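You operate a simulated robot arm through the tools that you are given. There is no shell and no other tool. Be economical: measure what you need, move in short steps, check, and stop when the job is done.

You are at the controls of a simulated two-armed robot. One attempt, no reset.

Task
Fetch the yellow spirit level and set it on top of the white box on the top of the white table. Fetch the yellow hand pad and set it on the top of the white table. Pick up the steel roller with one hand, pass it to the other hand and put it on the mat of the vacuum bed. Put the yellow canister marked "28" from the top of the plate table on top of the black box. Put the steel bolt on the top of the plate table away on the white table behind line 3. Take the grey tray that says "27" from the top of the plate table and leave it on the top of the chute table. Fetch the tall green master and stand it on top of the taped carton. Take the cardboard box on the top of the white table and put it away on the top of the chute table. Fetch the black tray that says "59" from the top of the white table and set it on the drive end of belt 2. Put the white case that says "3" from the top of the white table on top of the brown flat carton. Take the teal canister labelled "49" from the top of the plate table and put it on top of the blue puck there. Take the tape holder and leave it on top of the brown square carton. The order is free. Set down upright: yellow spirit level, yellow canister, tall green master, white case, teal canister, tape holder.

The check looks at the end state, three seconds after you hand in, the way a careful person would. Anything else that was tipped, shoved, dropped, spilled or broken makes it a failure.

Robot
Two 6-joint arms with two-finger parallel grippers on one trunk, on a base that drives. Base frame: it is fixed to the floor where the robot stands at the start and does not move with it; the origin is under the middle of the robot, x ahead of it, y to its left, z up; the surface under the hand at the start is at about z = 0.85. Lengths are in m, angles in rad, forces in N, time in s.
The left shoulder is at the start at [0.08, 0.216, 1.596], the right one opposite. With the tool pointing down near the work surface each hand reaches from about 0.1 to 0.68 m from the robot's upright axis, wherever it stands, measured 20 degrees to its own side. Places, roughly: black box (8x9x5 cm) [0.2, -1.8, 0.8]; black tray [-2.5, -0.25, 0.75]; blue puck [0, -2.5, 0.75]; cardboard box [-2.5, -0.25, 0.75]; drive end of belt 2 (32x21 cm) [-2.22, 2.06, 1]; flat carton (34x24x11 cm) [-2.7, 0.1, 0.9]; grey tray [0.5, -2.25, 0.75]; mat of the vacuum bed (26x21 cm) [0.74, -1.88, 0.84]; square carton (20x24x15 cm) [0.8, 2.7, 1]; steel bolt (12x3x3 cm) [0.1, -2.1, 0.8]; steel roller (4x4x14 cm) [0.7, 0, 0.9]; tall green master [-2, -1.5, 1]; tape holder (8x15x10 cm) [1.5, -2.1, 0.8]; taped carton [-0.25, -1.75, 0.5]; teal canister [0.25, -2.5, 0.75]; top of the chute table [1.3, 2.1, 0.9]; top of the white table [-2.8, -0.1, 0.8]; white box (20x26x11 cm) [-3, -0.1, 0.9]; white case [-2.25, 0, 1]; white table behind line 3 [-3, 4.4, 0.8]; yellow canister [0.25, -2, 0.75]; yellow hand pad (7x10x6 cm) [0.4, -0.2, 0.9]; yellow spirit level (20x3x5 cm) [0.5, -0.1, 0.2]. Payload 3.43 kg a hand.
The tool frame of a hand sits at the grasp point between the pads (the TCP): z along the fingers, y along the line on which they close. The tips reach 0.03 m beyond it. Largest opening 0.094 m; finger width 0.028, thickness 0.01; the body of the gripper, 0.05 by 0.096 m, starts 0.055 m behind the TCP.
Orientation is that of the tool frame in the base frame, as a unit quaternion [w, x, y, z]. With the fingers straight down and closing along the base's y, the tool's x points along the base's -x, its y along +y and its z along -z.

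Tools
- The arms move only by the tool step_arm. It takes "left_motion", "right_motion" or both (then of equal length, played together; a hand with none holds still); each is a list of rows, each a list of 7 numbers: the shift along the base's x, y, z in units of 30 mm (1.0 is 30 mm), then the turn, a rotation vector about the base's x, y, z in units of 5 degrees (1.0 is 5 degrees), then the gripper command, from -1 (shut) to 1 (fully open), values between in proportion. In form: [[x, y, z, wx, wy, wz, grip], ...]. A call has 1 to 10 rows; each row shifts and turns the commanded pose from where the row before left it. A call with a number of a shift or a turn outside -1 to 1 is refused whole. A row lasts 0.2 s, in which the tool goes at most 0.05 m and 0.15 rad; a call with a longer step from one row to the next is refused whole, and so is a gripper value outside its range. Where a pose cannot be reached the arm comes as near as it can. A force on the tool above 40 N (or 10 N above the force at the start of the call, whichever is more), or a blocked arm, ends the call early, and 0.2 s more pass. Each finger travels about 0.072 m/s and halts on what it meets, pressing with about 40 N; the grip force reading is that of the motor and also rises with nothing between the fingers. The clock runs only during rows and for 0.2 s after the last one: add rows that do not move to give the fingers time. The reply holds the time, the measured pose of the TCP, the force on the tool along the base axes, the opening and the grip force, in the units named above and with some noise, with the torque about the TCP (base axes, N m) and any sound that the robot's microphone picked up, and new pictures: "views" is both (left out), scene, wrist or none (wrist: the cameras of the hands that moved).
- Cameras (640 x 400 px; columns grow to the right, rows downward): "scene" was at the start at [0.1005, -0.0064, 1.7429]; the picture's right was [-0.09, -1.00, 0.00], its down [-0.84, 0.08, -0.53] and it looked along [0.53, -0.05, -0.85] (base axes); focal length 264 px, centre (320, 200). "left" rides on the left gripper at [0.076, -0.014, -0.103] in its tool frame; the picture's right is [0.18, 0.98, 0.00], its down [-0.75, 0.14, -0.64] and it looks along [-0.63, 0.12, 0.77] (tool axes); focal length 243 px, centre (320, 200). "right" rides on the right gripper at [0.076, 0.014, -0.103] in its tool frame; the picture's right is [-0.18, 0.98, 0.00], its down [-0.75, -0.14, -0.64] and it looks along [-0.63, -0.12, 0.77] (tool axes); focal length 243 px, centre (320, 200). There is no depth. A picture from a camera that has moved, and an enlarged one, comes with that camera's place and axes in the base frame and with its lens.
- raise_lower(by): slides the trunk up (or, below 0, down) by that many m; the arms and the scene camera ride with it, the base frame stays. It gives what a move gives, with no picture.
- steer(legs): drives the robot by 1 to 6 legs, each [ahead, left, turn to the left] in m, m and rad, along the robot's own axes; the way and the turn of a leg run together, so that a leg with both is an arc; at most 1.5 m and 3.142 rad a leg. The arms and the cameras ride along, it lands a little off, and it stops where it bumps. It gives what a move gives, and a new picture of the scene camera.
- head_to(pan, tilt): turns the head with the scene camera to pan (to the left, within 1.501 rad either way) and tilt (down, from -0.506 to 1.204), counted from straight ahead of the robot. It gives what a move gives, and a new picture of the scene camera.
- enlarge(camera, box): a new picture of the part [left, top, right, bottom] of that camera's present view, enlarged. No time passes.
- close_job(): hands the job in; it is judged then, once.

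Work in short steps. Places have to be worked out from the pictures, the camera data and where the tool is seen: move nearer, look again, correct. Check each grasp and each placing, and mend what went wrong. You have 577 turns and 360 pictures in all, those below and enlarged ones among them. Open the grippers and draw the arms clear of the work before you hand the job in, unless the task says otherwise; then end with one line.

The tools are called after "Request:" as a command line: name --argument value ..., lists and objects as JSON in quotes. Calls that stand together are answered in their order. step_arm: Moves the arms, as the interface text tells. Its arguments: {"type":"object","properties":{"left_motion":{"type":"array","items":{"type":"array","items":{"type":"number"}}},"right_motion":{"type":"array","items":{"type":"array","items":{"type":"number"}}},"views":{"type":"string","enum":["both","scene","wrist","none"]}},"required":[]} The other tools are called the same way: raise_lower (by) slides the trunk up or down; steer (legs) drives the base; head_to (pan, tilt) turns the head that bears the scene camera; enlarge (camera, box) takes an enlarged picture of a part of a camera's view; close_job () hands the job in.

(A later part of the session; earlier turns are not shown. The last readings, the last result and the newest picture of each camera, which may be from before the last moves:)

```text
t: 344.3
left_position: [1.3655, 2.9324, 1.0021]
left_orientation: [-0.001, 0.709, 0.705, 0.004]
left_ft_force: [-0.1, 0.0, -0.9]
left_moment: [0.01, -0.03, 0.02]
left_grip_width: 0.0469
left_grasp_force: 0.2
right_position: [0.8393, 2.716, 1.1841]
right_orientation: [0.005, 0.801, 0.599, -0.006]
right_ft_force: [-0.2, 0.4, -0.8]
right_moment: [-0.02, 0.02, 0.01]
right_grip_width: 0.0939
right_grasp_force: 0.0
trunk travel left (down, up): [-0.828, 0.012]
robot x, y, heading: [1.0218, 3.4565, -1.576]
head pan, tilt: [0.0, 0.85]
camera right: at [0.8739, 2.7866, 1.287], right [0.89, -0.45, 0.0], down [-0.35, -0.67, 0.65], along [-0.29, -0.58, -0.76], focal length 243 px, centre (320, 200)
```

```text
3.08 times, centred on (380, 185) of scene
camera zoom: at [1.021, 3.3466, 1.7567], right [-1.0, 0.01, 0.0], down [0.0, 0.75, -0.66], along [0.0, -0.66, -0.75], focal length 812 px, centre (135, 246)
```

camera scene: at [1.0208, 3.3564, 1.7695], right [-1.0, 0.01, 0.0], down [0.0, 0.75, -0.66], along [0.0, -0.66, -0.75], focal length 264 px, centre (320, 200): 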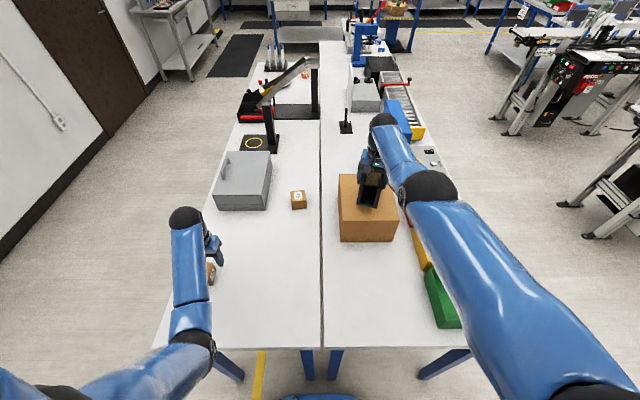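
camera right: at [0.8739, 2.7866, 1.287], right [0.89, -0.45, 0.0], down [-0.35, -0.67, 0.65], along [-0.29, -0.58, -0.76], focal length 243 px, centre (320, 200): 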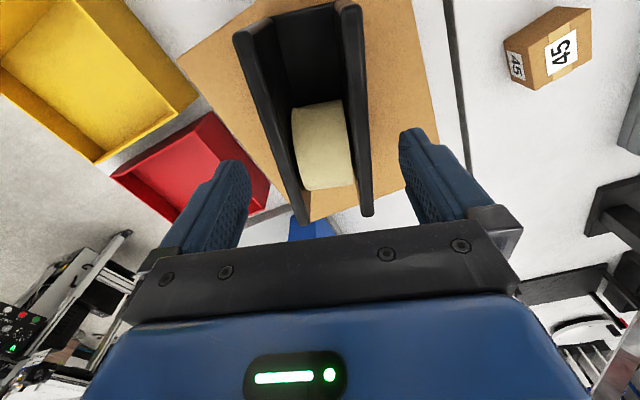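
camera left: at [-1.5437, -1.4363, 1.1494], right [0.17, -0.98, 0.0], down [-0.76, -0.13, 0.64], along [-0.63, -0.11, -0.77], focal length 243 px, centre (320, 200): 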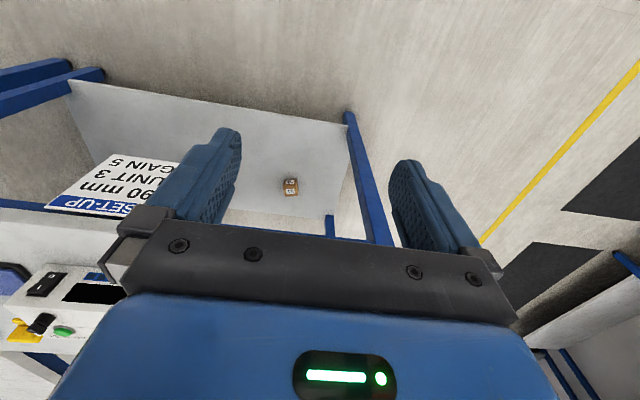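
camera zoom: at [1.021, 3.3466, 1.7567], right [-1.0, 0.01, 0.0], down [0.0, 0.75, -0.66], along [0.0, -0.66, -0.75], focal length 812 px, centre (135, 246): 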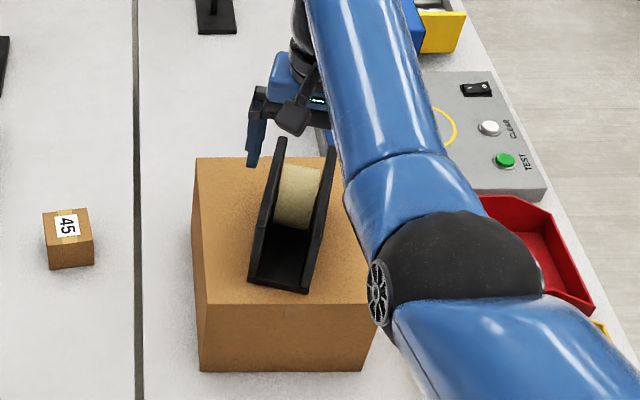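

Tape holder stands on the carton. I'll raise a little more and back off.

Request:
raise_lower --by 0.012

Request:
step_arm --right_motion '[[0, 0, 0.7, 0, 0, 0, 1], [0, 0, 0.7, 0, 0, 0, 1], [0, 0, 0.5, 0, 0, 0, 1]]' --views "none"

Request:
steer --legs '[[-0.45, 0, 0]]'

```text
t: 344.9
left_position: [1.3649, 2.9316, 1.0133]
left_orientation: [-0.002, 0.709, 0.705, 0.004]
left_ft_force: [0.4, 0.2, -0.4]
left_moment: [0.01, -0.02, 0.0]
left_grip_width: 0.0469
left_grasp_force: 0.1
right_position: [0.8399, 2.7169, 1.1971]
right_orientation: [0.006, 0.801, 0.599, -0.005]
right_ft_force: [-0.6, 0.2, 0.2]
right_moment: [-0.01, 0.0, -0.01]
right_grip_width: 0.0938
right_grasp_force: 0.1
trunk travel left (down, up): [-0.84, 0.0]
robot x, y, heading: [1.0211, 3.4545, -1.579]
head pan, tilt: [0.0, 0.85]
```

```text
t: 345.7
left_position: [1.3662, 2.9314, 1.0124]
left_orientation: [-0.001, 0.709, 0.705, 0.003]
left_ft_force: [-0.2, -0.3, 0.3]
left_moment: [-0.01, 0.02, -0.01]
left_grip_width: 0.0471
left_grasp_force: 0.1
right_position: [0.8381, 2.7165, 1.2534]
right_orientation: [0.005, 0.801, 0.599, -0.005]
right_ft_force: [-0.4, 0.0, 0.4]
right_moment: [0.03, -0.03, -0.01]
right_grip_width: 0.094
right_grasp_force: 0.1
trunk travel left (down, up): [-0.84, 0.0]
robot x, y, heading: [1.0206, 3.4595, -1.577]
head pan, tilt: [0.0, 0.85]
```

```text
t: 348.4
left_position: [1.3678, 3.3796, 1.0114]
left_orientation: [-0.002, 0.709, 0.705, 0.005]
left_ft_force: [0.1, -0.7, 0.6]
left_moment: [-0.02, -0.01, 0.0]
left_grip_width: 0.0471
left_grasp_force: 0.0
right_position: [0.8398, 3.164, 1.2515]
right_orientation: [0.004, 0.801, 0.598, -0.006]
right_ft_force: [-0.6, -0.6, 0.1]
right_moment: [0.04, -0.04, 0.0]
right_grip_width: 0.0939
right_grasp_force: 0.1
trunk travel left (down, up): [-0.84, 0.0]
robot x, y, heading: [1.0266, 3.9035, -1.579]
head pan, tilt: [0.0, 0.85]
camera scene: at [1.0238, 3.7923, 1.7684], right [-1.0, 0.01, 0.0], down [0.01, 0.75, -0.66], along [0.0, -0.66, -0.75], focal length 264 px, centre (320, 200)
```

scene: 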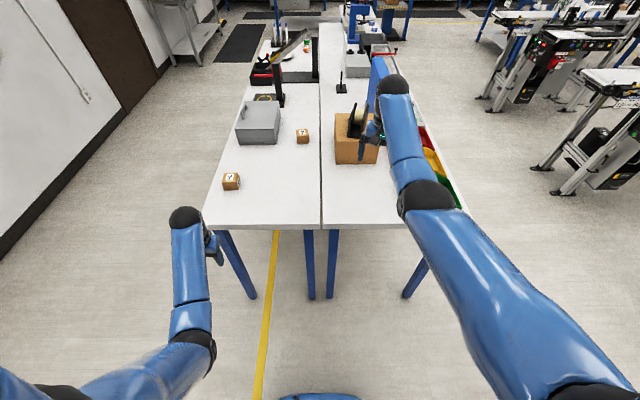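

Now for the pad and spirit level at the start cart. I'll square the right hand and drive back down the lane, then turn to face +y beside the cart.

Request:
step_arm --right_motion '[[0, 0, -0.5, 0, 0, 0.85, 0], [0, 0, -0.5, 0, 0, 0.85, 0], [0, 0, -0.5, 0, 0, 0.85, 0], [0, 0, -0.5, 0, 0, 0.7, 0], [0, 0, -0.5, 0, 0, 0, 0]]' --views "none"

Request:
steer --legs '[[0, 1.15, 0], [1.5, 0, 0], [1.5, 0, 0], [1.5, 0, 0], [0.25, 0, 0], [0, 0, -3.14]]'

```text
t: 349.6
left_position: [1.3675, 3.3812, 1.0128]
left_orientation: [-0.001, 0.71, 0.705, 0.004]
left_ft_force: [0.0, 0.6, 0.5]
left_moment: [-0.03, 0.0, -0.01]
left_grip_width: 0.0468
left_grasp_force: 0.0
right_position: [0.839, 3.1662, 1.1773]
right_orientation: [0.005, 0.708, 0.706, -0.004]
right_ft_force: [0.1, -0.3, -1.1]
right_moment: [-0.01, -0.02, 0.0]
right_grip_width: 0.047
right_grasp_force: 0.2
trunk travel left (down, up): [-0.84, 0.0]
robot x, y, heading: [1.0262, 3.9093, -1.576]
head pan, tilt: [0.0, 0.85]
```

```text
t: 385.3
left_position: [1.8275, -0.3208, 1.0135]
left_orientation: [0.003, 0.709, -0.705, 0.002]
left_ft_force: [-0.3, -0.2, -0.3]
left_moment: [0.0, 0.01, 0.04]
left_grip_width: 0.0471
left_grasp_force: 0.2
right_position: [2.3534, -0.0988, 1.1772]
right_orientation: [-0.005, 0.71, -0.704, -0.006]
right_ft_force: [0.6, -0.3, -0.3]
right_moment: [-0.01, -0.01, 0.0]
right_grip_width: 0.0467
right_grasp_force: 0.1
trunk travel left (down, up): [-0.84, 0.0]
robot x, y, heading: [2.1832, -0.8427, 1.574]
head pan, tilt: [0.0, 0.85]
camera scene: at [2.1807, -0.7311, 1.7687], right [1.0, 0.01, 0.0], down [0.01, -0.75, -0.66], along [0.0, 0.66, -0.75], focal length 264 px, centre (320, 200)
```

scene: 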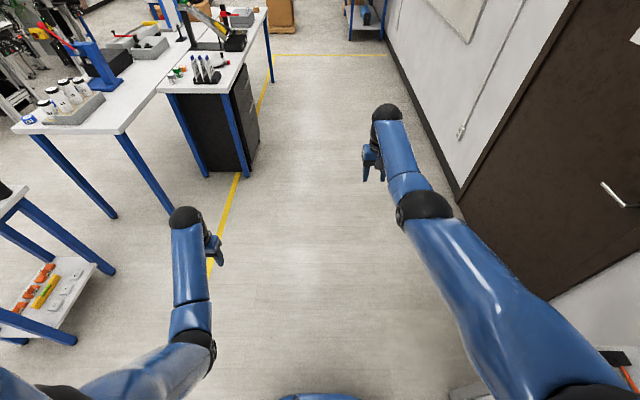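

I'll back up a bit, strafe left to the cart's side, and look down at the lower shelf.

Request:
steer --legs '[[-0.28, 0, 0], [0, 1.4, 0], [0, 0.33, 0]]'

Request:
head_to --pan 0 --tilt 0.7

```text
t: 395.6
left_position: [0.1029, -0.6382, 1.0146]
left_orientation: [0.004, 0.715, -0.699, 0.0]
left_ft_force: [-0.3, -0.2, 0.5]
left_moment: [0.02, 0.02, 0.0]
left_grip_width: 0.0471
left_grasp_force: 0.0
right_position: [0.6241, -0.4069, 1.1777]
right_orientation: [-0.004, 0.715, -0.699, -0.007]
right_ft_force: [-0.6, 0.1, -0.4]
right_moment: [0.03, 0.01, -0.01]
right_grip_width: 0.0469
right_grasp_force: 0.0
trunk travel left (down, up): [-0.84, 0.0]
robot x, y, heading: [0.4606, -1.154, 1.594]
head pan, tilt: [0.0, 0.85]
camera scene: at [0.4636, -1.043, 1.7687], right [1.0, 0.02, 0.0], down [0.02, -0.75, -0.66], along [-0.02, 0.66, -0.75], focal length 264 px, centre (320, 200)
```

scene: 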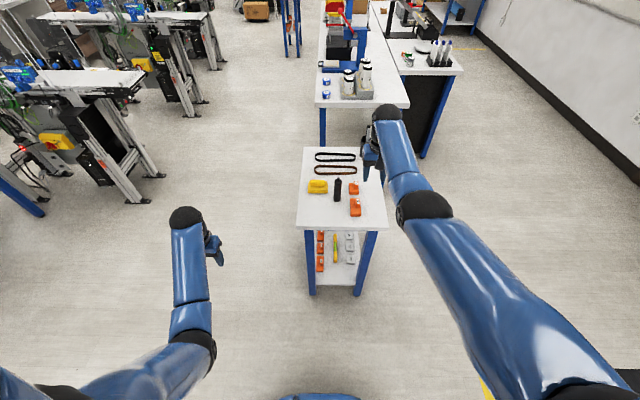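

```text
t: 396.2
left_position: [0.1025, -0.6377, 1.0129]
left_orientation: [0.004, 0.715, -0.699, 0.002]
left_ft_force: [-0.3, 0.6, -0.5]
left_moment: [-0.01, 0.02, 0.05]
left_grip_width: 0.0468
left_grasp_force: 0.0
right_position: [0.6235, -0.408, 1.1777]
right_orientation: [-0.005, 0.716, -0.698, -0.007]
right_ft_force: [-0.1, -0.5, -0.8]
right_moment: [0.0, -0.01, 0.0]
right_grip_width: 0.047
right_grasp_force: 0.0
trunk travel left (down, up): [-0.84, 0.0]
robot x, y, heading: [0.4608, -1.1504, 1.595]
head pan, tilt: [0.0, 0.7]
camera scene: at [0.4612, -1.0364, 1.781], right [1.0, 0.02, 0.0], down [0.01, -0.64, -0.76], along [-0.02, 0.76, -0.64], focal length 264 px, centre (320, 200)
```

scene: 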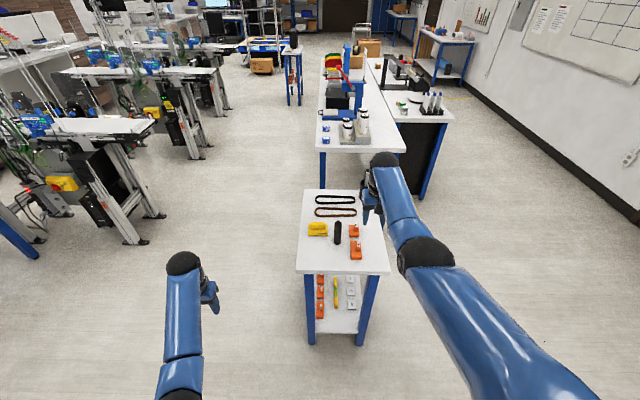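

The cart spans x 0.34–0.73, near side y≈-0.40; the level lies along y at x≈0.534, y≈-0.13 on the lower shelf. I'll set up in line with it, then lower the trunk while still outside.

Request:
steer --legs '[[-0.11, 0.15, -0.022]]'

Request:
step_arm --right_motion '[[0.5, 0, 0, 0, 0, 0, 0.2], [0.5, 0, 0, 0, 0, 0, 0.2], [0.5, 0, 0, 0, 0, 0, 0.2], [0.5, 0, 0, 0, 0, 0, 0.2], [0, 0, 0, 0, 0, 0, 0.2]]' --views "none"

```text
t: 397.8
left_position: [-0.0333, -0.74, 1.0129]
left_orientation: [0.005, 0.708, -0.707, 0.001]
left_ft_force: [0.6, 0.6, 0.0]
left_moment: [-0.02, 0.04, -0.03]
left_grip_width: 0.0468
left_grasp_force: 0.0
right_position: [0.4922, -0.521, 1.1761]
right_orientation: [-0.003, 0.708, -0.706, -0.005]
right_ft_force: [0.4, 0.6, -0.9]
right_moment: [0.0, 0.01, -0.01]
right_grip_width: 0.047
right_grasp_force: 0.0
trunk travel left (down, up): [-0.84, 0.0]
robot x, y, heading: [0.3108, -1.2641, 1.57]
head pan, tilt: [0.0, 0.7]
camera scene: at [0.3183, -1.1444, 1.7807], right [1.0, 0.0, 0.0], down [0.0, -0.65, -0.76], along [0.0, 0.76, -0.65], focal length 264 px, centre (320, 200)
```

scene: 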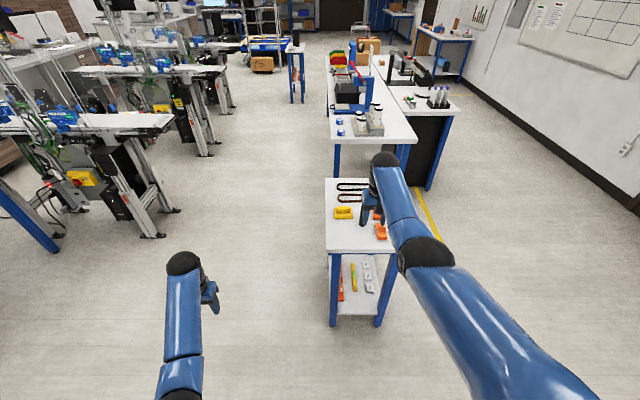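

```text
t: 399.0
left_position: [-0.0357, -0.7428, 1.0135]
left_orientation: [0.003, 0.708, -0.707, 0.001]
left_ft_force: [0.8, -0.1, 0.5]
left_moment: [-0.02, 0.0, -0.03]
left_grip_width: 0.0469
left_grasp_force: 0.2
right_position: [0.5505, -0.5233, 1.179]
right_orientation: [-0.005, 0.709, -0.705, -0.006]
right_ft_force: [0.2, -0.8, -0.7]
right_moment: [-0.01, -0.03, -0.03]
right_grip_width: 0.0565
right_grasp_force: 0.1
trunk travel left (down, up): [-0.84, 0.0]
robot x, y, heading: [0.3104, -1.2652, 1.574]
head pan, tilt: [0.0, 0.7]
```

Request:
raise_lower --by -0.8

Request:
step_arm --right_motion '[[-0.3, 0, 0, 0, 0, 0, 0.2], [-0.25, 0, 0, 0, 0, 0, 0.2]]' --views "both"

```text
refused: -0.8 is not a number from -0.4 to 0.4
```

```text
t: 399.6
left_position: [-0.0366, -0.7428, 1.0126]
left_orientation: [0.003, 0.707, -0.707, 0.002]
left_ft_force: [0.3, 0.1, -0.4]
left_moment: [0.04, 0.01, 0.02]
left_grip_width: 0.0469
left_grasp_force: 0.0
right_position: [0.5326, -0.5235, 1.1783]
right_orientation: [-0.005, 0.709, -0.706, -0.006]
right_ft_force: [-0.2, 0.8, -0.4]
right_moment: [0.02, 0.0, -0.03]
right_grip_width: 0.0566
right_grasp_force: 0.0
trunk travel left (down, up): [-0.84, 0.0]
robot x, y, heading: [0.3128, -1.2636, 1.57]
head pan, tilt: [0.0, 0.7]
camera scene: at [0.3128, -1.1483, 1.781], right [1.0, 0.0, 0.0], down [0.0, -0.64, -0.76], along [0.0, 0.76, -0.64], focal length 264 px, centre (320, 200)
camera right: at [0.5184, -0.6014, 1.2807], right [-0.98, 0.18, 0.0], down [0.14, 0.74, 0.65], along [0.12, 0.64, -0.76], focal length 243 px, centre (320, 200)
```

scene: 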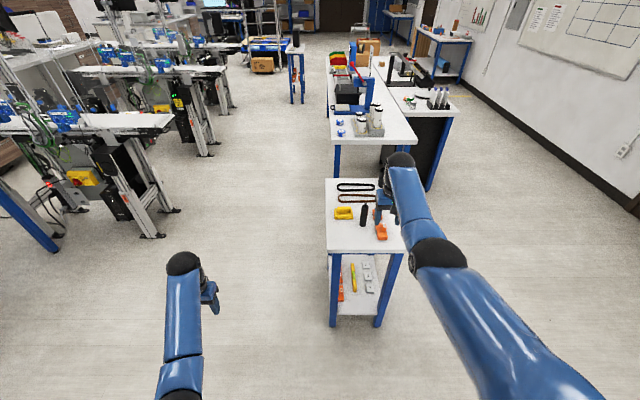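
right: 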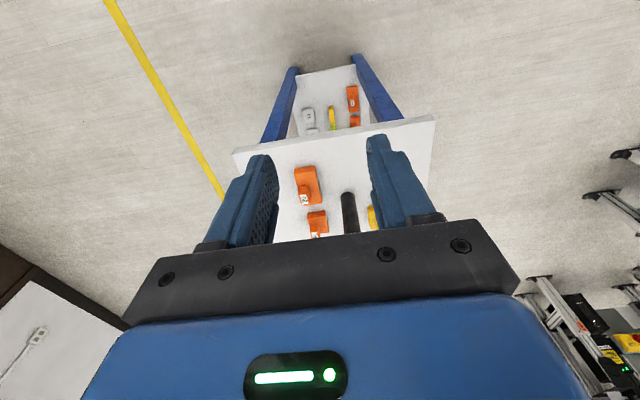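

Request:
raise_lower --by -0.4

Request:
raise_lower --by -0.39

Request:
step_arm --right_motion '[[0, 0, 0, 0, 0, 0, 0.2]]' --views "both"

```text
t: 403.4
left_position: [-0.0363, -0.7431, 0.6126]
left_orientation: [0.003, 0.708, -0.706, 0.001]
left_ft_force: [-0.1, 0.4, 0.4]
left_moment: [0.02, 0.01, 0.03]
left_grip_width: 0.0468
left_grasp_force: 0.0
right_position: [0.5332, -0.523, 0.7784]
right_orientation: [-0.005, 0.708, -0.706, -0.006]
right_ft_force: [-0.2, 0.4, -0.2]
right_moment: [0.03, -0.01, -0.01]
right_grip_width: 0.0564
right_grasp_force: 0.0
trunk travel left (down, up): [-0.44, 0.4]
robot x, y, heading: [0.3125, -1.2648, 1.575]
head pan, tilt: [0.0, 0.7]
```

```text
t: 407.2
left_position: [-0.0366, -0.7439, 0.2234]
left_orientation: [0.003, 0.708, -0.706, 0.002]
left_ft_force: [0.0, 0.0, -0.4]
left_moment: [0.01, 0.01, -0.01]
left_grip_width: 0.047
left_grasp_force: 0.0
right_position: [0.5336, -0.5238, 0.3879]
right_orientation: [-0.005, 0.708, -0.706, -0.007]
right_ft_force: [0.0, -0.1, -0.3]
right_moment: [0.02, -0.02, 0.03]
right_grip_width: 0.0564
right_grasp_force: 0.1
trunk travel left (down, up): [-0.05, 0.79]
robot x, y, heading: [0.3138, -1.268, 1.574]
head pan, tilt: [0.0, 0.7]
```

```text
t: 407.6
left_position: [-0.0355, -0.743, 0.2238]
left_orientation: [0.002, 0.708, -0.707, 0.002]
left_ft_force: [-0.5, -0.3, 0.7]
left_moment: [-0.01, 0.01, 0.0]
left_grip_width: 0.0467
left_grasp_force: 0.0
right_position: [0.5346, -0.523, 0.3893]
right_orientation: [-0.005, 0.708, -0.706, -0.005]
right_ft_force: [0.0, 0.1, 0.0]
right_moment: [0.03, 0.01, -0.02]
right_grip_width: 0.0566
right_grasp_force: 0.1
trunk travel left (down, up): [-0.05, 0.79]
robot x, y, heading: [0.3152, -1.2618, 1.571]
head pan, tilt: [0.0, 0.7]
camera scene: at [0.3136, -1.1482, 0.991], right [1.0, 0.0, 0.0], down [0.0, -0.64, -0.76], along [0.0, 0.76, -0.64], focal length 264 px, centre (320, 200)
camera right: at [0.5191, -0.6014, 0.4905], right [-0.98, 0.18, 0.0], down [0.14, 0.74, 0.65], along [0.12, 0.64, -0.76], focal length 243 px, centre (320, 200)
```

scene: 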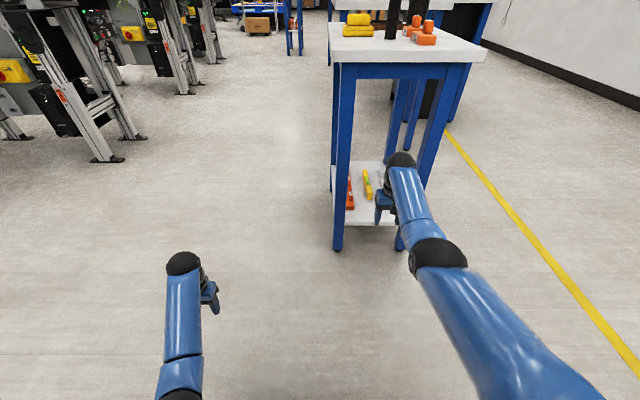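
right: 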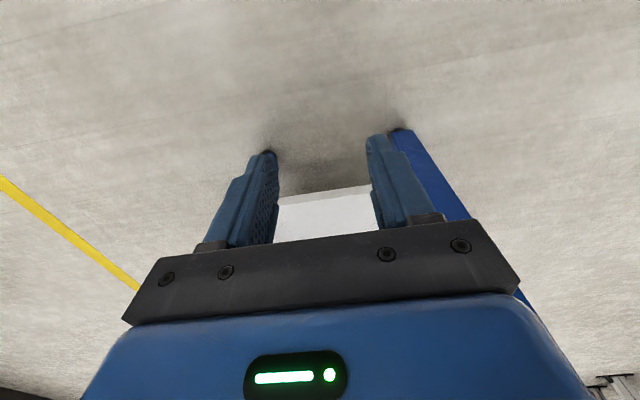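

The forearm is level and lined up between the cart legs (0.43–0.655), below the apron (0.77). I'll drive forward 0.3 with the hand going under the top.

Request:
steer --legs '[[0.3, 0, 0]]'

Request:
enlarge --camera "right" --box '[0, 0, 640, 400]'

```text
t: 409.6
left_position: [-0.0359, -0.4442, 0.2224]
left_orientation: [0.003, 0.707, -0.707, 0.002]
left_ft_force: [0.3, 0.1, -0.2]
left_moment: [-0.02, 0.02, -0.01]
left_grip_width: 0.047
left_grasp_force: 0.1
right_position: [0.5346, -0.2243, 0.3884]
right_orientation: [-0.005, 0.709, -0.706, -0.006]
right_ft_force: [0.2, 0.5, -0.4]
right_moment: [-0.01, 0.02, 0.0]
right_grip_width: 0.0563
right_grasp_force: 0.0
trunk travel left (down, up): [-0.05, 0.79]
robot x, y, heading: [0.3113, -0.9649, 1.572]
head pan, tilt: [0.0, 0.7]
camera scene: at [0.3134, -0.8487, 0.9909], right [1.0, 0.0, 0.0], down [0.0, -0.64, -0.76], along [0.0, 0.76, -0.64], focal length 264 px, centre (320, 200)
```

scene: 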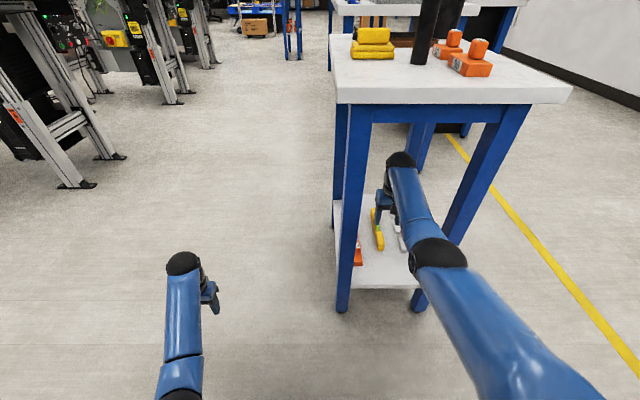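

```text
1.00 times, centred on (320, 200) of right (not enlarged: the box is as wide or as high as the picture)
camera zoom: at [0.5193, -0.3023, 0.4901], right [-0.98, 0.18, 0.0], down [0.14, 0.74, 0.65], along [0.12, 0.64, -0.76], focal length 243 px, centre (320, 200)
```

zoom: 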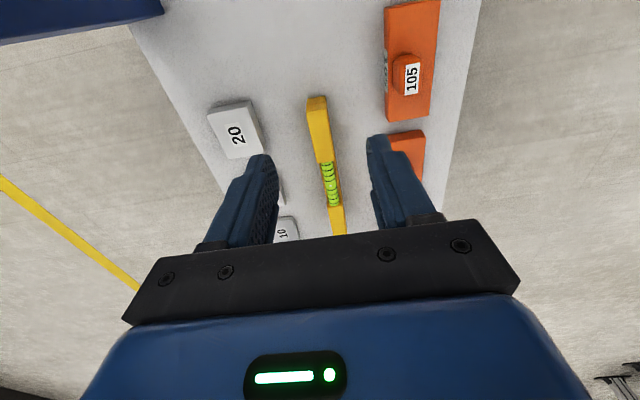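

The level's vial centre is about (0.540,-0.125), top ≈0.245. I'll drive 0.12 further, lower the trunk 4 cm and look.

Request:
steer --legs '[[0.12, 0, 0]]'

Request:
raise_lower --by -0.04

Request:
step_arm --right_motion '[[0.2, -0.4, -0.4, 0, 0, -0.4, 0.4], [0, -0.2, -0.4, 0, 0, 0, 0.4], [0, 0, 0, 0, 0, 0, 0.4]]' --views "both"

```text
t: 410.9
left_position: [-0.0361, -0.3237, 0.2237]
left_orientation: [-0.003, -0.707, 0.707, -0.002]
left_ft_force: [0.1, 1.3, -0.6]
left_moment: [0.0, -0.01, 0.0]
left_grip_width: 0.0473
left_grasp_force: 0.1
right_position: [0.5338, -0.1035, 0.3877]
right_orientation: [-0.005, 0.707, -0.707, -0.006]
right_ft_force: [0.6, 0.6, -0.3]
right_moment: [-0.03, 0.0, 0.0]
right_grip_width: 0.0565
right_grasp_force: 0.0
trunk travel left (down, up): [-0.05, 0.79]
robot x, y, heading: [0.3104, -0.8403, 1.569]
head pan, tilt: [0.0, 0.7]
camera scene: at [0.3135, -0.7278, 0.9909], right [1.0, 0.0, 0.0], down [0.0, -0.65, -0.76], along [0.0, 0.76, -0.65], focal length 264 px, centre (320, 200)
```

scene: 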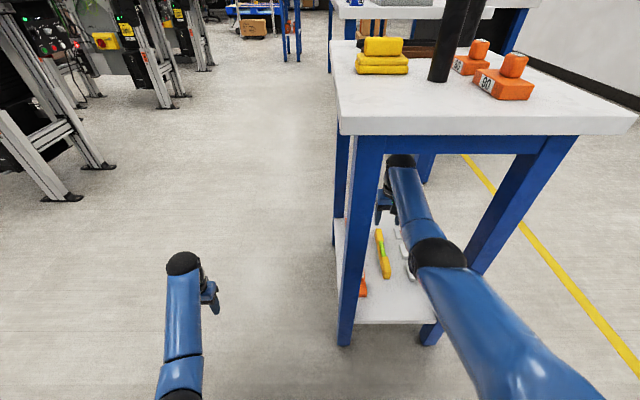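

```text
t: 411.7
left_position: [-0.0352, -0.3231, 0.182]
left_orientation: [0.003, 0.708, -0.706, 0.002]
left_ft_force: [0.3, -0.8, -0.5]
left_moment: [0.0, -0.05, -0.01]
left_grip_width: 0.047
left_grasp_force: 0.0
right_position: [0.5355, -0.104, 0.3497]
right_orientation: [-0.005, 0.707, -0.707, -0.007]
right_ft_force: [-0.3, 0.0, 0.5]
right_moment: [0.0, 0.02, 0.02]
right_grip_width: 0.0563
right_grasp_force: 0.0
trunk travel left (down, up): [-0.01, 0.83]
robot x, y, heading: [0.3113, -0.8451, 1.574]
head pan, tilt: [0.0, 0.7]
```

```text
t: 412.5
left_position: [-0.0347, -0.3229, 0.1815]
left_orientation: [-0.004, -0.707, 0.707, -0.003]
left_ft_force: [-0.4, 0.2, 0.1]
left_moment: [-0.04, 0.0, 0.03]
left_grip_width: 0.047
left_grasp_force: 0.0
right_position: [0.5408, -0.1221, 0.3243]
right_orientation: [0.006, -0.695, 0.719, 0.006]
right_ft_force: [-0.3, -1.0, 0.6]
right_moment: [0.03, -0.02, 0.02]
right_grip_width: 0.0659
right_grasp_force: 0.1
trunk travel left (down, up): [-0.01, 0.83]
robot x, y, heading: [0.3099, -0.8425, 1.566]
head pan, tilt: [0.0, 0.7]
camera scene: at [0.3135, -0.7285, 0.951], right [1.0, 0.0, 0.0], down [0.0, -0.64, -0.76], along [0.0, 0.76, -0.64], focal length 264 px, centre (320, 200)
camera right: at [0.5235, -0.1997, 0.4268], right [-0.98, 0.22, 0.0], down [0.17, 0.74, 0.65], along [0.14, 0.64, -0.76], focal length 243 px, centre (320, 200)
```

scene: 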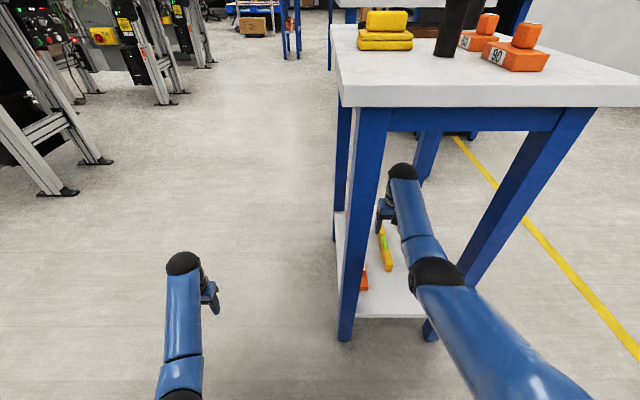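
right: 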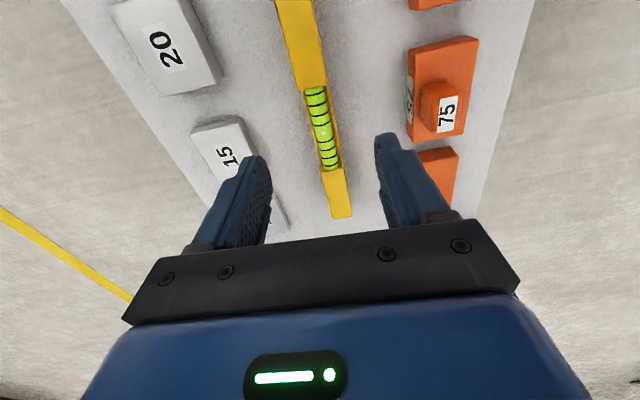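

Aligned over the vial. I'll descend to about 0.24 and grip.

Request:
step_arm --right_motion '[[-0.05, 0.1, -0.6, 0, 0, 0.3, 0.4], [0, 0, -0.6, 0, 0, 0, 0.4], [0, 0, -0.6, 0, 0, 0, 0.4], [0, 0, -0.5, 0, 0, 0, 0.4], [0, 0, -0.4, 0, 0, 0, 0.4], [0, 0, 0, 0, 0, 0, 0.4]]' --views "wrist"

```text
t: 413.9
left_position: [-0.0352, -0.323, 0.183]
left_orientation: [0.003, 0.707, -0.707, 0.001]
left_ft_force: [0.2, -1.0, 0.1]
left_moment: [0.01, 0.03, -0.01]
left_grip_width: 0.0474
left_grasp_force: 0.1
right_position: [0.5385, -0.1194, 0.2424]
right_orientation: [0.005, -0.704, 0.71, 0.006]
right_ft_force: [-0.7, 0.1, -0.3]
right_moment: [-0.01, 0.01, 0.0]
right_grip_width: 0.0657
right_grasp_force: 0.1
trunk travel left (down, up): [-0.01, 0.83]
robot x, y, heading: [0.3134, -0.8433, 1.574]
head pan, tilt: [0.0, 0.7]
camera right: at [0.5232, -0.1971, 0.3456], right [-0.98, 0.19, 0.0], down [0.15, 0.74, 0.65], along [0.12, 0.64, -0.76], focal length 243 px, centre (320, 200)
```

right: 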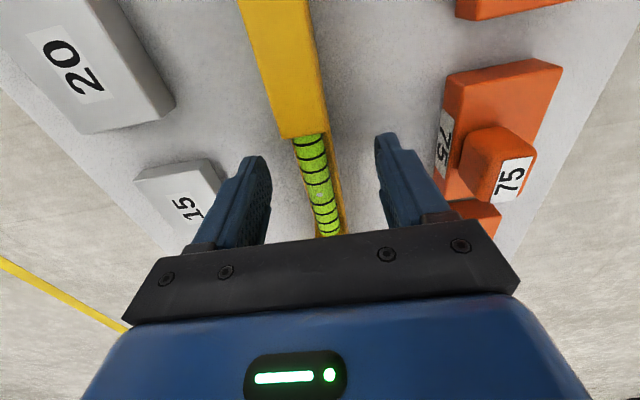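

Request:
step_arm --right_motion '[[0, 0, -0.15, 0, 0, 0, 0.2], [0, 0, 0, 0, 0, 0, -0.2], [0, 0, 0, 0, 0, 0, -0.5], [0, 0, 0, 0, 0, 0, -0.7], [0, 0, 0, 0, 0, 0, -0.7]]' --views "wrist"

```text
t: 415.1
left_position: [-0.0352, -0.3226, 0.183]
left_orientation: [0.004, 0.707, -0.707, 0.001]
left_ft_force: [0.0, -0.6, -0.3]
left_moment: [0.01, 0.04, 0.01]
left_grip_width: 0.0468
left_grasp_force: 0.1
right_position: [0.5385, -0.1186, 0.2385]
right_orientation: [0.004, -0.705, 0.709, 0.006]
right_ft_force: [0.2, 0.9, 1.2]
right_moment: [-0.1, 0.0, 0.02]
right_grip_width: 0.0213
right_grasp_force: 39.4
trunk travel left (down, up): [-0.01, 0.83]
robot x, y, heading: [0.3122, -0.8414, 1.573]
head pan, tilt: [0.0, 0.7]
camera right: at [0.5237, -0.1972, 0.3413], right [-0.98, 0.19, 0.0], down [0.15, 0.74, 0.65], along [0.12, 0.64, -0.76], focal length 243 px, centre (320, 200)
```

right: 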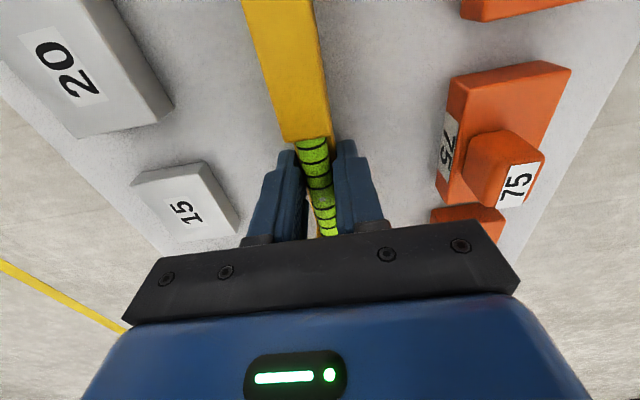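

Gripped at 21 mm. Lift and check.

Request:
step_arm --right_motion '[[0, 0, 0.4, 0, 0, 0, -0.7], [0, 0, 0.6, 0, 0, 0, -0.7], [0, 0, 0.6, 0, 0, 0, -0.7], [0, 0, 0.6, 0, 0, 0, -0.7], [0, 0, 0.6, 0, 0, 0, -0.7]]' --views "wrist"

```text
t: 416.3
left_position: [-0.0352, -0.3226, 0.1821]
left_orientation: [-0.003, -0.707, 0.707, -0.001]
left_ft_force: [-0.4, 0.7, 0.4]
left_moment: [0.02, -0.02, 0.01]
left_grip_width: 0.047
left_grasp_force: 0.0
right_position: [0.5398, -0.1189, 0.323]
right_orientation: [0.004, -0.705, 0.709, 0.006]
right_ft_force: [0.5, -0.4, -1.4]
right_moment: [-0.02, 0.02, 0.01]
right_grip_width: 0.0213
right_grasp_force: 39.8
trunk travel left (down, up): [-0.01, 0.83]
robot x, y, heading: [0.3132, -0.8491, 1.568]
head pan, tilt: [0.0, 0.7]
camera right: at [0.524, -0.1972, 0.4253], right [-0.98, 0.19, 0.0], down [0.15, 0.74, 0.65], along [0.12, 0.64, -0.76], focal length 243 px, centre (320, 200)
```

right: 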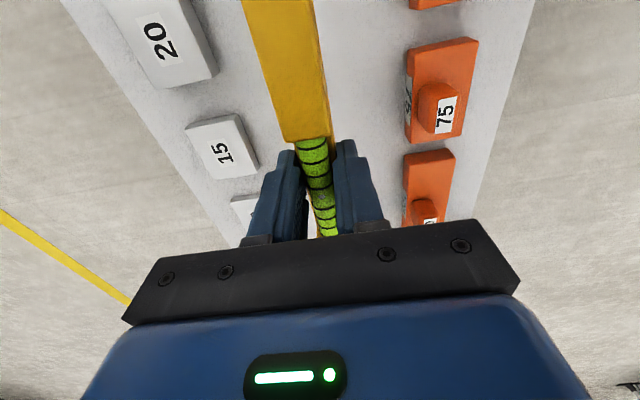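

Held. I'll back straight out and raise the trunk again.

Request:
steer --legs '[[-0.43, 0, 0]]'

Request:
raise_lower --by 0.4

Request:
raise_lower --by 0.4

```text
t: 418.9
left_position: [-0.0359, -0.754, 0.183]
left_orientation: [-0.003, -0.707, 0.707, -0.002]
left_ft_force: [-0.3, 0.0, 0.0]
left_moment: [0.0, 0.02, 0.01]
left_grip_width: 0.047
left_grasp_force: 0.0
right_position: [0.5397, -0.5491, 0.324]
right_orientation: [0.006, -0.705, 0.71, 0.006]
right_ft_force: [1.0, -0.1, -1.8]
right_moment: [-0.05, 0.0, -0.01]
right_grip_width: 0.0211
right_grasp_force: 40.5
trunk travel left (down, up): [-0.01, 0.83]
robot x, y, heading: [0.312, -1.2755, 1.569]
head pan, tilt: [0.0, 0.7]
camera scene: at [0.3135, -1.1588, 0.951], right [1.0, 0.0, 0.0], down [0.0, -0.64, -0.76], along [0.0, 0.76, -0.64], focal length 264 px, centre (320, 200)
```

scene: 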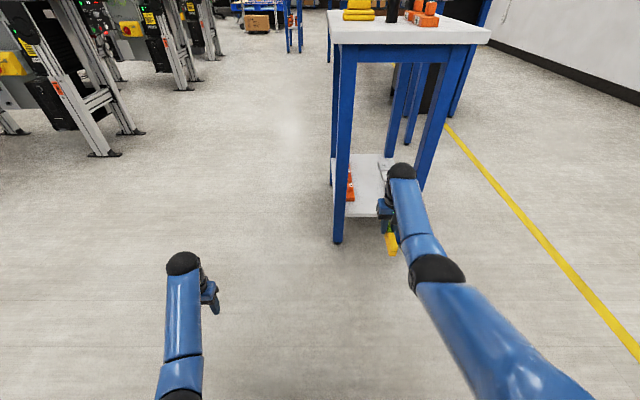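

```text
t: 422.7
left_position: [-0.0357, -0.7533, 0.5829]
left_orientation: [0.004, 0.708, -0.707, 0.002]
left_ft_force: [-0.1, -0.2, 0.1]
left_moment: [0.05, 0.0, -0.01]
left_grip_width: 0.0471
left_grasp_force: 0.0
right_position: [0.5381, -0.5495, 0.723]
right_orientation: [0.004, -0.705, 0.709, 0.006]
right_ft_force: [-0.3, -0.7, -2.1]
right_moment: [-0.01, 0.0, -0.03]
right_grip_width: 0.0217
right_grasp_force: 40.1
trunk travel left (down, up): [-0.41, 0.43]
robot x, y, heading: [0.3115, -1.275, 1.569]
head pan, tilt: [0.0, 0.7]
```

```text
t: 426.6
left_position: [-0.0358, -0.7543, 0.9824]
left_orientation: [0.003, 0.707, -0.707, 0.002]
left_ft_force: [-0.7, -0.2, 0.0]
left_moment: [0.01, 0.0, 0.01]
left_grip_width: 0.047
left_grasp_force: 0.0
right_position: [0.5383, -0.549, 1.1229]
right_orientation: [0.004, -0.705, 0.71, 0.006]
right_ft_force: [0.5, -0.5, -2.2]
right_moment: [0.0, -0.02, 0.0]
right_grip_width: 0.0215
right_grasp_force: 40.2
trunk travel left (down, up): [-0.81, 0.03]
robot x, y, heading: [0.313, -1.2736, 1.575]
head pan, tilt: [0.0, 0.7]
```

Now the hand pad: it's at about (0.43,-0.18) on the cart, with its ridge along x. I'll approach from the front (facing +x) so the left hand closes along y.

Request:
steer --legs '[[0, 0.85, 0], [0.5, 0, 0], [0, 0, -1.571], [0, 0.4, 0]]'

Request:
head_to --pan 0 --tilt 0.8

```text
t: 439.6
left_position: [-0.0166, -0.0313, 0.9828]
left_orientation: [-0.003, 0.001, 1.0, 0.003]
left_ft_force: [0.7, -0.4, 0.0]
left_moment: [0.02, 0.02, -0.02]
left_grip_width: 0.047
left_grasp_force: 0.1
right_position: [0.1841, -0.6062, 1.1232]
right_orientation: [0.007, 0.005, 1.0, 0.001]
right_ft_force: [-0.7, -0.6, -1.4]
right_moment: [0.01, 0.04, -0.01]
right_grip_width: 0.0213
right_grasp_force: 40.2
trunk travel left (down, up): [-0.81, 0.03]
robot x, y, heading: [-0.5414, -0.3735, -0.003]
head pan, tilt: [0.0, 0.7]
camera scene: at [-0.4218, -0.3789, 1.751], right [0.0, -1.0, 0.0], down [-0.64, 0.0, -0.76], along [0.76, 0.0, -0.64], focal length 264 px, centre (320, 200)
```

scene: 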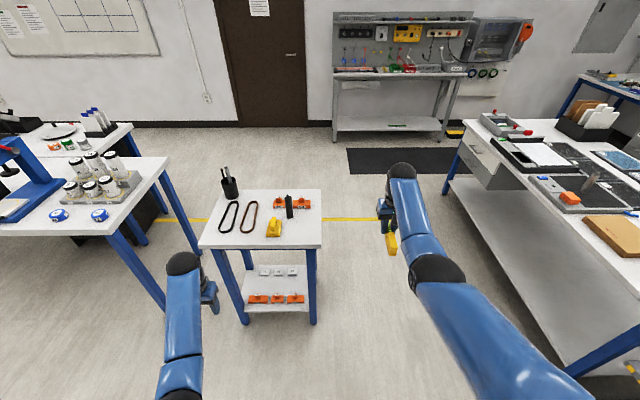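

```text
t: 440.2
left_position: [-0.0166, -0.0291, 0.9833]
left_orientation: [-0.004, 0.002, 1.0, 0.002]
left_ft_force: [0.3, -0.2, 0.0]
left_moment: [0.01, 0.01, -0.02]
left_grip_width: 0.0469
left_grasp_force: 0.0
right_position: [0.1872, -0.6038, 1.1222]
right_orientation: [0.007, 0.006, 1.0, 0.0]
right_ft_force: [-0.6, -0.3, -2.4]
right_moment: [0.04, 0.06, 0.0]
right_grip_width: 0.0217
right_grasp_force: 40.5
trunk travel left (down, up): [-0.81, 0.03]
robot x, y, heading: [-0.5377, -0.3721, -0.004]
head pan, tilt: [0.0, 0.799]
camera scene: at [-0.4259, -0.3768, 1.7427], right [0.0, -1.0, 0.0], down [-0.72, 0.0, -0.7], along [0.7, 0.0, -0.72], focal length 264 px, centre (320, 200)
```

scene: 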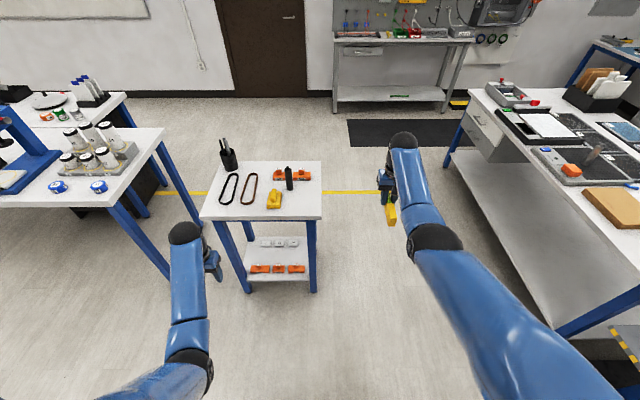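

Pad at about (0.413,-0.168). I'll raise the trunk, shift the left hand toward y=-0.165, and drive forward 0.36.

Request:
raise_lower --by 0.03

Request:
step_arm --left_motion '[[0.2, -0.9, 0, 0, 0, 0, 0.8], [0.2, -0.9, 0, 0, 0, 0, 0.8], [0.2, -0.9, 0, 0, 0, 0, 0.8], [0.2, -0.9, 0, 0, 0, 0, 0.8], [0.2, -0.9, 0, 0, 0, 0, 0.8]]' --views "none"

Request:
steer --legs '[[0.33, 0, 0]]'

Request:
enlarge --camera "left" --box '[0, 0, 640, 400]'

```text
t: 441.0
left_position: [-0.0168, -0.0286, 1.0135]
left_orientation: [-0.003, 0.002, 1.0, 0.002]
left_ft_force: [0.3, -0.1, -0.5]
left_moment: [0.0, 0.01, -0.01]
left_grip_width: 0.047
left_grasp_force: 0.0
right_position: [0.1853, -0.6056, 1.1529]
right_orientation: [0.007, 0.005, 1.0, 0.001]
right_ft_force: [-0.2, 1.1, -1.9]
right_moment: [0.0, 0.01, 0.04]
right_grip_width: 0.0215
right_grasp_force: 39.7
trunk travel left (down, up): [-0.84, 0.0]
robot x, y, heading: [-0.5384, -0.3738, -0.001]
head pan, tilt: [0.0, 0.799]
```

```text
t: 442.2
left_position: [0.0136, -0.1637, 1.0122]
left_orientation: [-0.004, 0.001, 1.0, 0.002]
left_ft_force: [-0.3, 0.3, -0.2]
left_moment: [0.0, -0.02, -0.05]
left_grip_width: 0.0846
left_grasp_force: 0.2
right_position: [0.1862, -0.6055, 1.1534]
right_orientation: [0.007, 0.005, 1.0, 0.001]
right_ft_force: [-1.0, 0.5, -0.6]
right_moment: [-0.04, 0.02, -0.01]
right_grip_width: 0.0214
right_grasp_force: 40.4
trunk travel left (down, up): [-0.84, 0.0]
robot x, y, heading: [-0.5374, -0.3719, -0.001]
head pan, tilt: [0.0, 0.799]
```

```text
t: 444.4
left_position: [0.3415, -0.167, 1.0132]
left_orientation: [-0.003, 0.004, 1.0, 0.002]
left_ft_force: [0.2, -0.5, 0.4]
left_moment: [-0.02, 0.01, 0.0]
left_grip_width: 0.0846
left_grasp_force: 0.1
right_position: [0.5111, -0.6085, 1.1553]
right_orientation: [0.008, 0.007, 1.0, 0.0]
right_ft_force: [-0.4, -0.4, -1.0]
right_moment: [-0.01, -0.03, 0.02]
right_grip_width: 0.0216
right_grasp_force: 40.1
trunk travel left (down, up): [-0.84, 0.0]
robot x, y, heading: [-0.2093, -0.3748, -0.008]
head pan, tilt: [0.0, 0.799]
camera scene: at [-0.1015, -0.3771, 1.7731], right [-0.01, -1.0, 0.0], down [-0.72, 0.01, -0.7], along [0.7, 0.0, -0.72], focal length 264 px, centre (320, 200)
```

scene: 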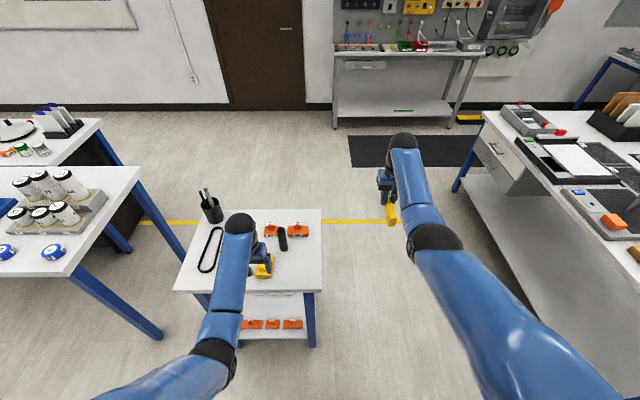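

```text
1.00 times, centred on (320, 200) of left (not enlarged: the box is as wide or as high as the picture)
camera zoom: at [0.2642, -0.1806, 1.1168], right [-0.18, 0.98, 0.0], down [0.76, 0.13, 0.64], along [0.63, 0.12, -0.77], focal length 243 px, centre (320, 200)
```

zoom: 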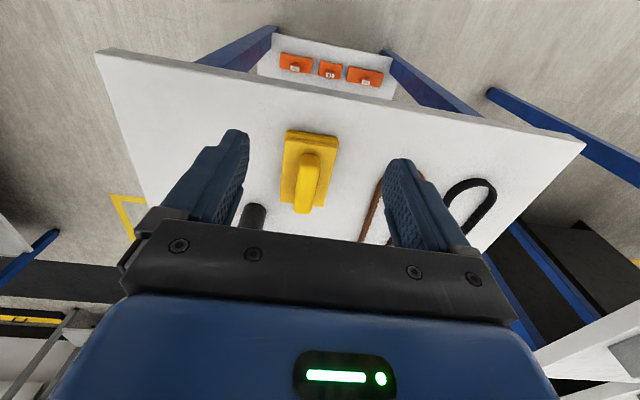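

Pad centre ≈(0.416,-0.164), aligned with x. I'll move over it and descend, gripping the 7 cm base.

Request:
step_arm --left_motion '[[0.8, 0.05, 0, 0, 0, 0, 1], [0.8, 0.05, 0, 0, 0, 0, 1], [0.9, 0, 0, 0, 0, 0, 1], [0, 0, -0.7, 0, 0, 0, 1], [0, 0, -0.7, 0, 0, 0, 1], [0, 0, 0, 0, 0, 0, 1]]' --views "wrist"

```text
t: 445.8
left_position: [0.4178, -0.1636, 0.9694]
left_orientation: [-0.003, 0.003, 1.0, 0.002]
left_ft_force: [-0.1, -0.5, 0.6]
left_moment: [0.02, 0.0, -0.03]
left_grip_width: 0.0941
left_grasp_force: 0.0
right_position: [0.5133, -0.6088, 1.1537]
right_orientation: [0.007, 0.008, 1.0, 0.001]
right_ft_force: [0.0, -0.5, -1.3]
right_moment: [0.0, 0.01, -0.04]
right_grip_width: 0.0211
right_grasp_force: 40.2
trunk travel left (down, up): [-0.84, 0.0]
robot x, y, heading: [-0.2069, -0.3761, -0.006]
head pan, tilt: [0.0, 0.799]
camera left: at [0.3425, -0.1771, 1.0737], right [-0.18, 0.98, 0.0], down [0.76, 0.13, 0.64], along [0.63, 0.12, -0.77], focal length 243 px, centre (320, 200)
```

left: 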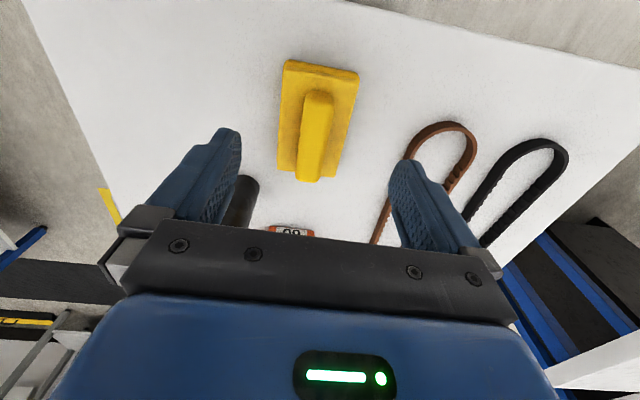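

Aligned. Descend and grip.

Request:
step_arm --left_motion '[[0, -0.08, -0.7, 0, 0, 0, 1], [0, 0, -0.7, 0, 0, 0, 1], [0, 0, -0.7, 0, 0, 0, 1], [0, 0, -0.5, 0, 0, 0, 1], [0, 0, 0, 0, 0, 0, 0.6], [0, 0, 0, 0, 0, 0, 0.2], [0, 0, 0, 0, 0, 0, 0.0], [0, 0, 0, 0, 0, 0, 0.0]]' --views "wrist"

```text
t: 447.6
left_position: [0.4175, -0.1671, 0.8923]
left_orientation: [-0.003, 0.004, 1.0, 0.001]
left_ft_force: [-0.1, -0.3, 0.2]
left_moment: [0.0, 0.01, 0.02]
left_grip_width: 0.0608
left_grasp_force: 39.2
right_position: [0.513, -0.6084, 1.1522]
right_orientation: [0.007, 0.008, 1.0, 0.0]
right_ft_force: [-0.2, 0.2, -1.5]
right_moment: [0.01, 0.0, -0.02]
right_grip_width: 0.0214
right_grasp_force: 39.9
trunk travel left (down, up): [-0.84, 0.0]
robot x, y, heading: [-0.2091, -0.3748, -0.007]
head pan, tilt: [0.0, 0.799]
camera left: at [0.3415, -0.1805, 0.9951], right [-0.18, 0.98, 0.0], down [0.76, 0.13, 0.64], along [0.63, 0.12, -0.77], focal length 243 px, centre (320, 200)
```

left: 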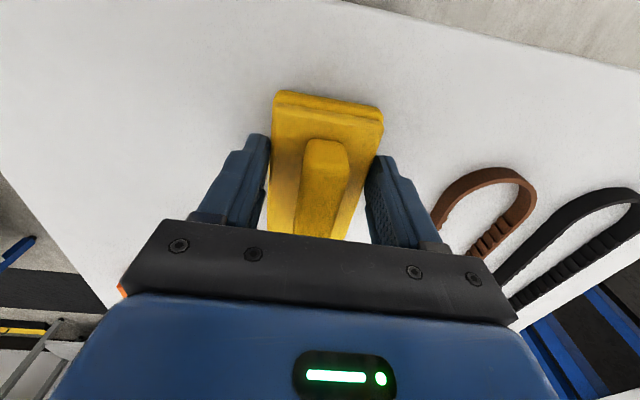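

Gripped at 61 mm. I'll lift to 1.0 and check.

Request:
step_arm --left_motion '[[0, 0, 0.4, 0, 0, 0, 0.0], [0, 0, 0.7, 0, 0, 0, 0.0], [0, 0, 0.8, 0, 0, 0, 0.0], [0, 0, 0.8, 0, 0, 0, 0.0], [0, 0, 0.8, 0, 0, 0, 0.0], [0, 0, 0, 0, 0, 0, 0.0]]' --views "wrist"

```text
t: 449.0
left_position: [0.4185, -0.1665, 0.9963]
left_orientation: [-0.003, 0.004, 1.0, 0.0]
left_ft_force: [-0.8, 0.1, -0.8]
left_moment: [-0.02, 0.02, -0.02]
left_grip_width: 0.0609
left_grasp_force: 39.9
right_position: [0.5133, -0.6089, 1.1523]
right_orientation: [0.007, 0.007, 1.0, 0.0]
right_ft_force: [-0.4, 0.2, -1.1]
right_moment: [-0.03, -0.01, 0.01]
right_grip_width: 0.0212
right_grasp_force: 40.1
trunk travel left (down, up): [-0.84, 0.0]
robot x, y, heading: [-0.2102, -0.3749, -0.009]
head pan, tilt: [0.0, 0.799]
camera left: at [0.3421, -0.1801, 1.0999], right [-0.18, 0.98, 0.0], down [0.76, 0.13, 0.64], along [0.63, 0.12, -0.77], focal length 243 px, centre (320, 200)
```

left: 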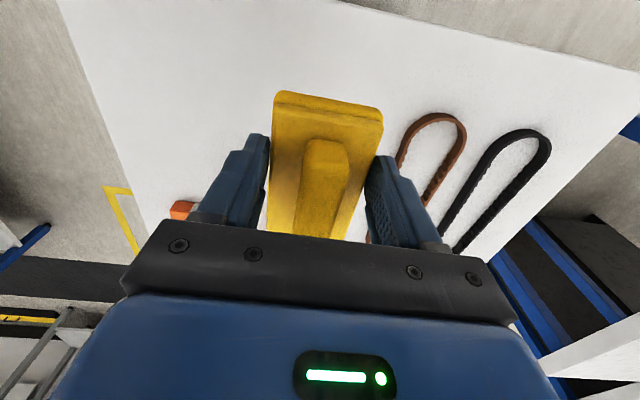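

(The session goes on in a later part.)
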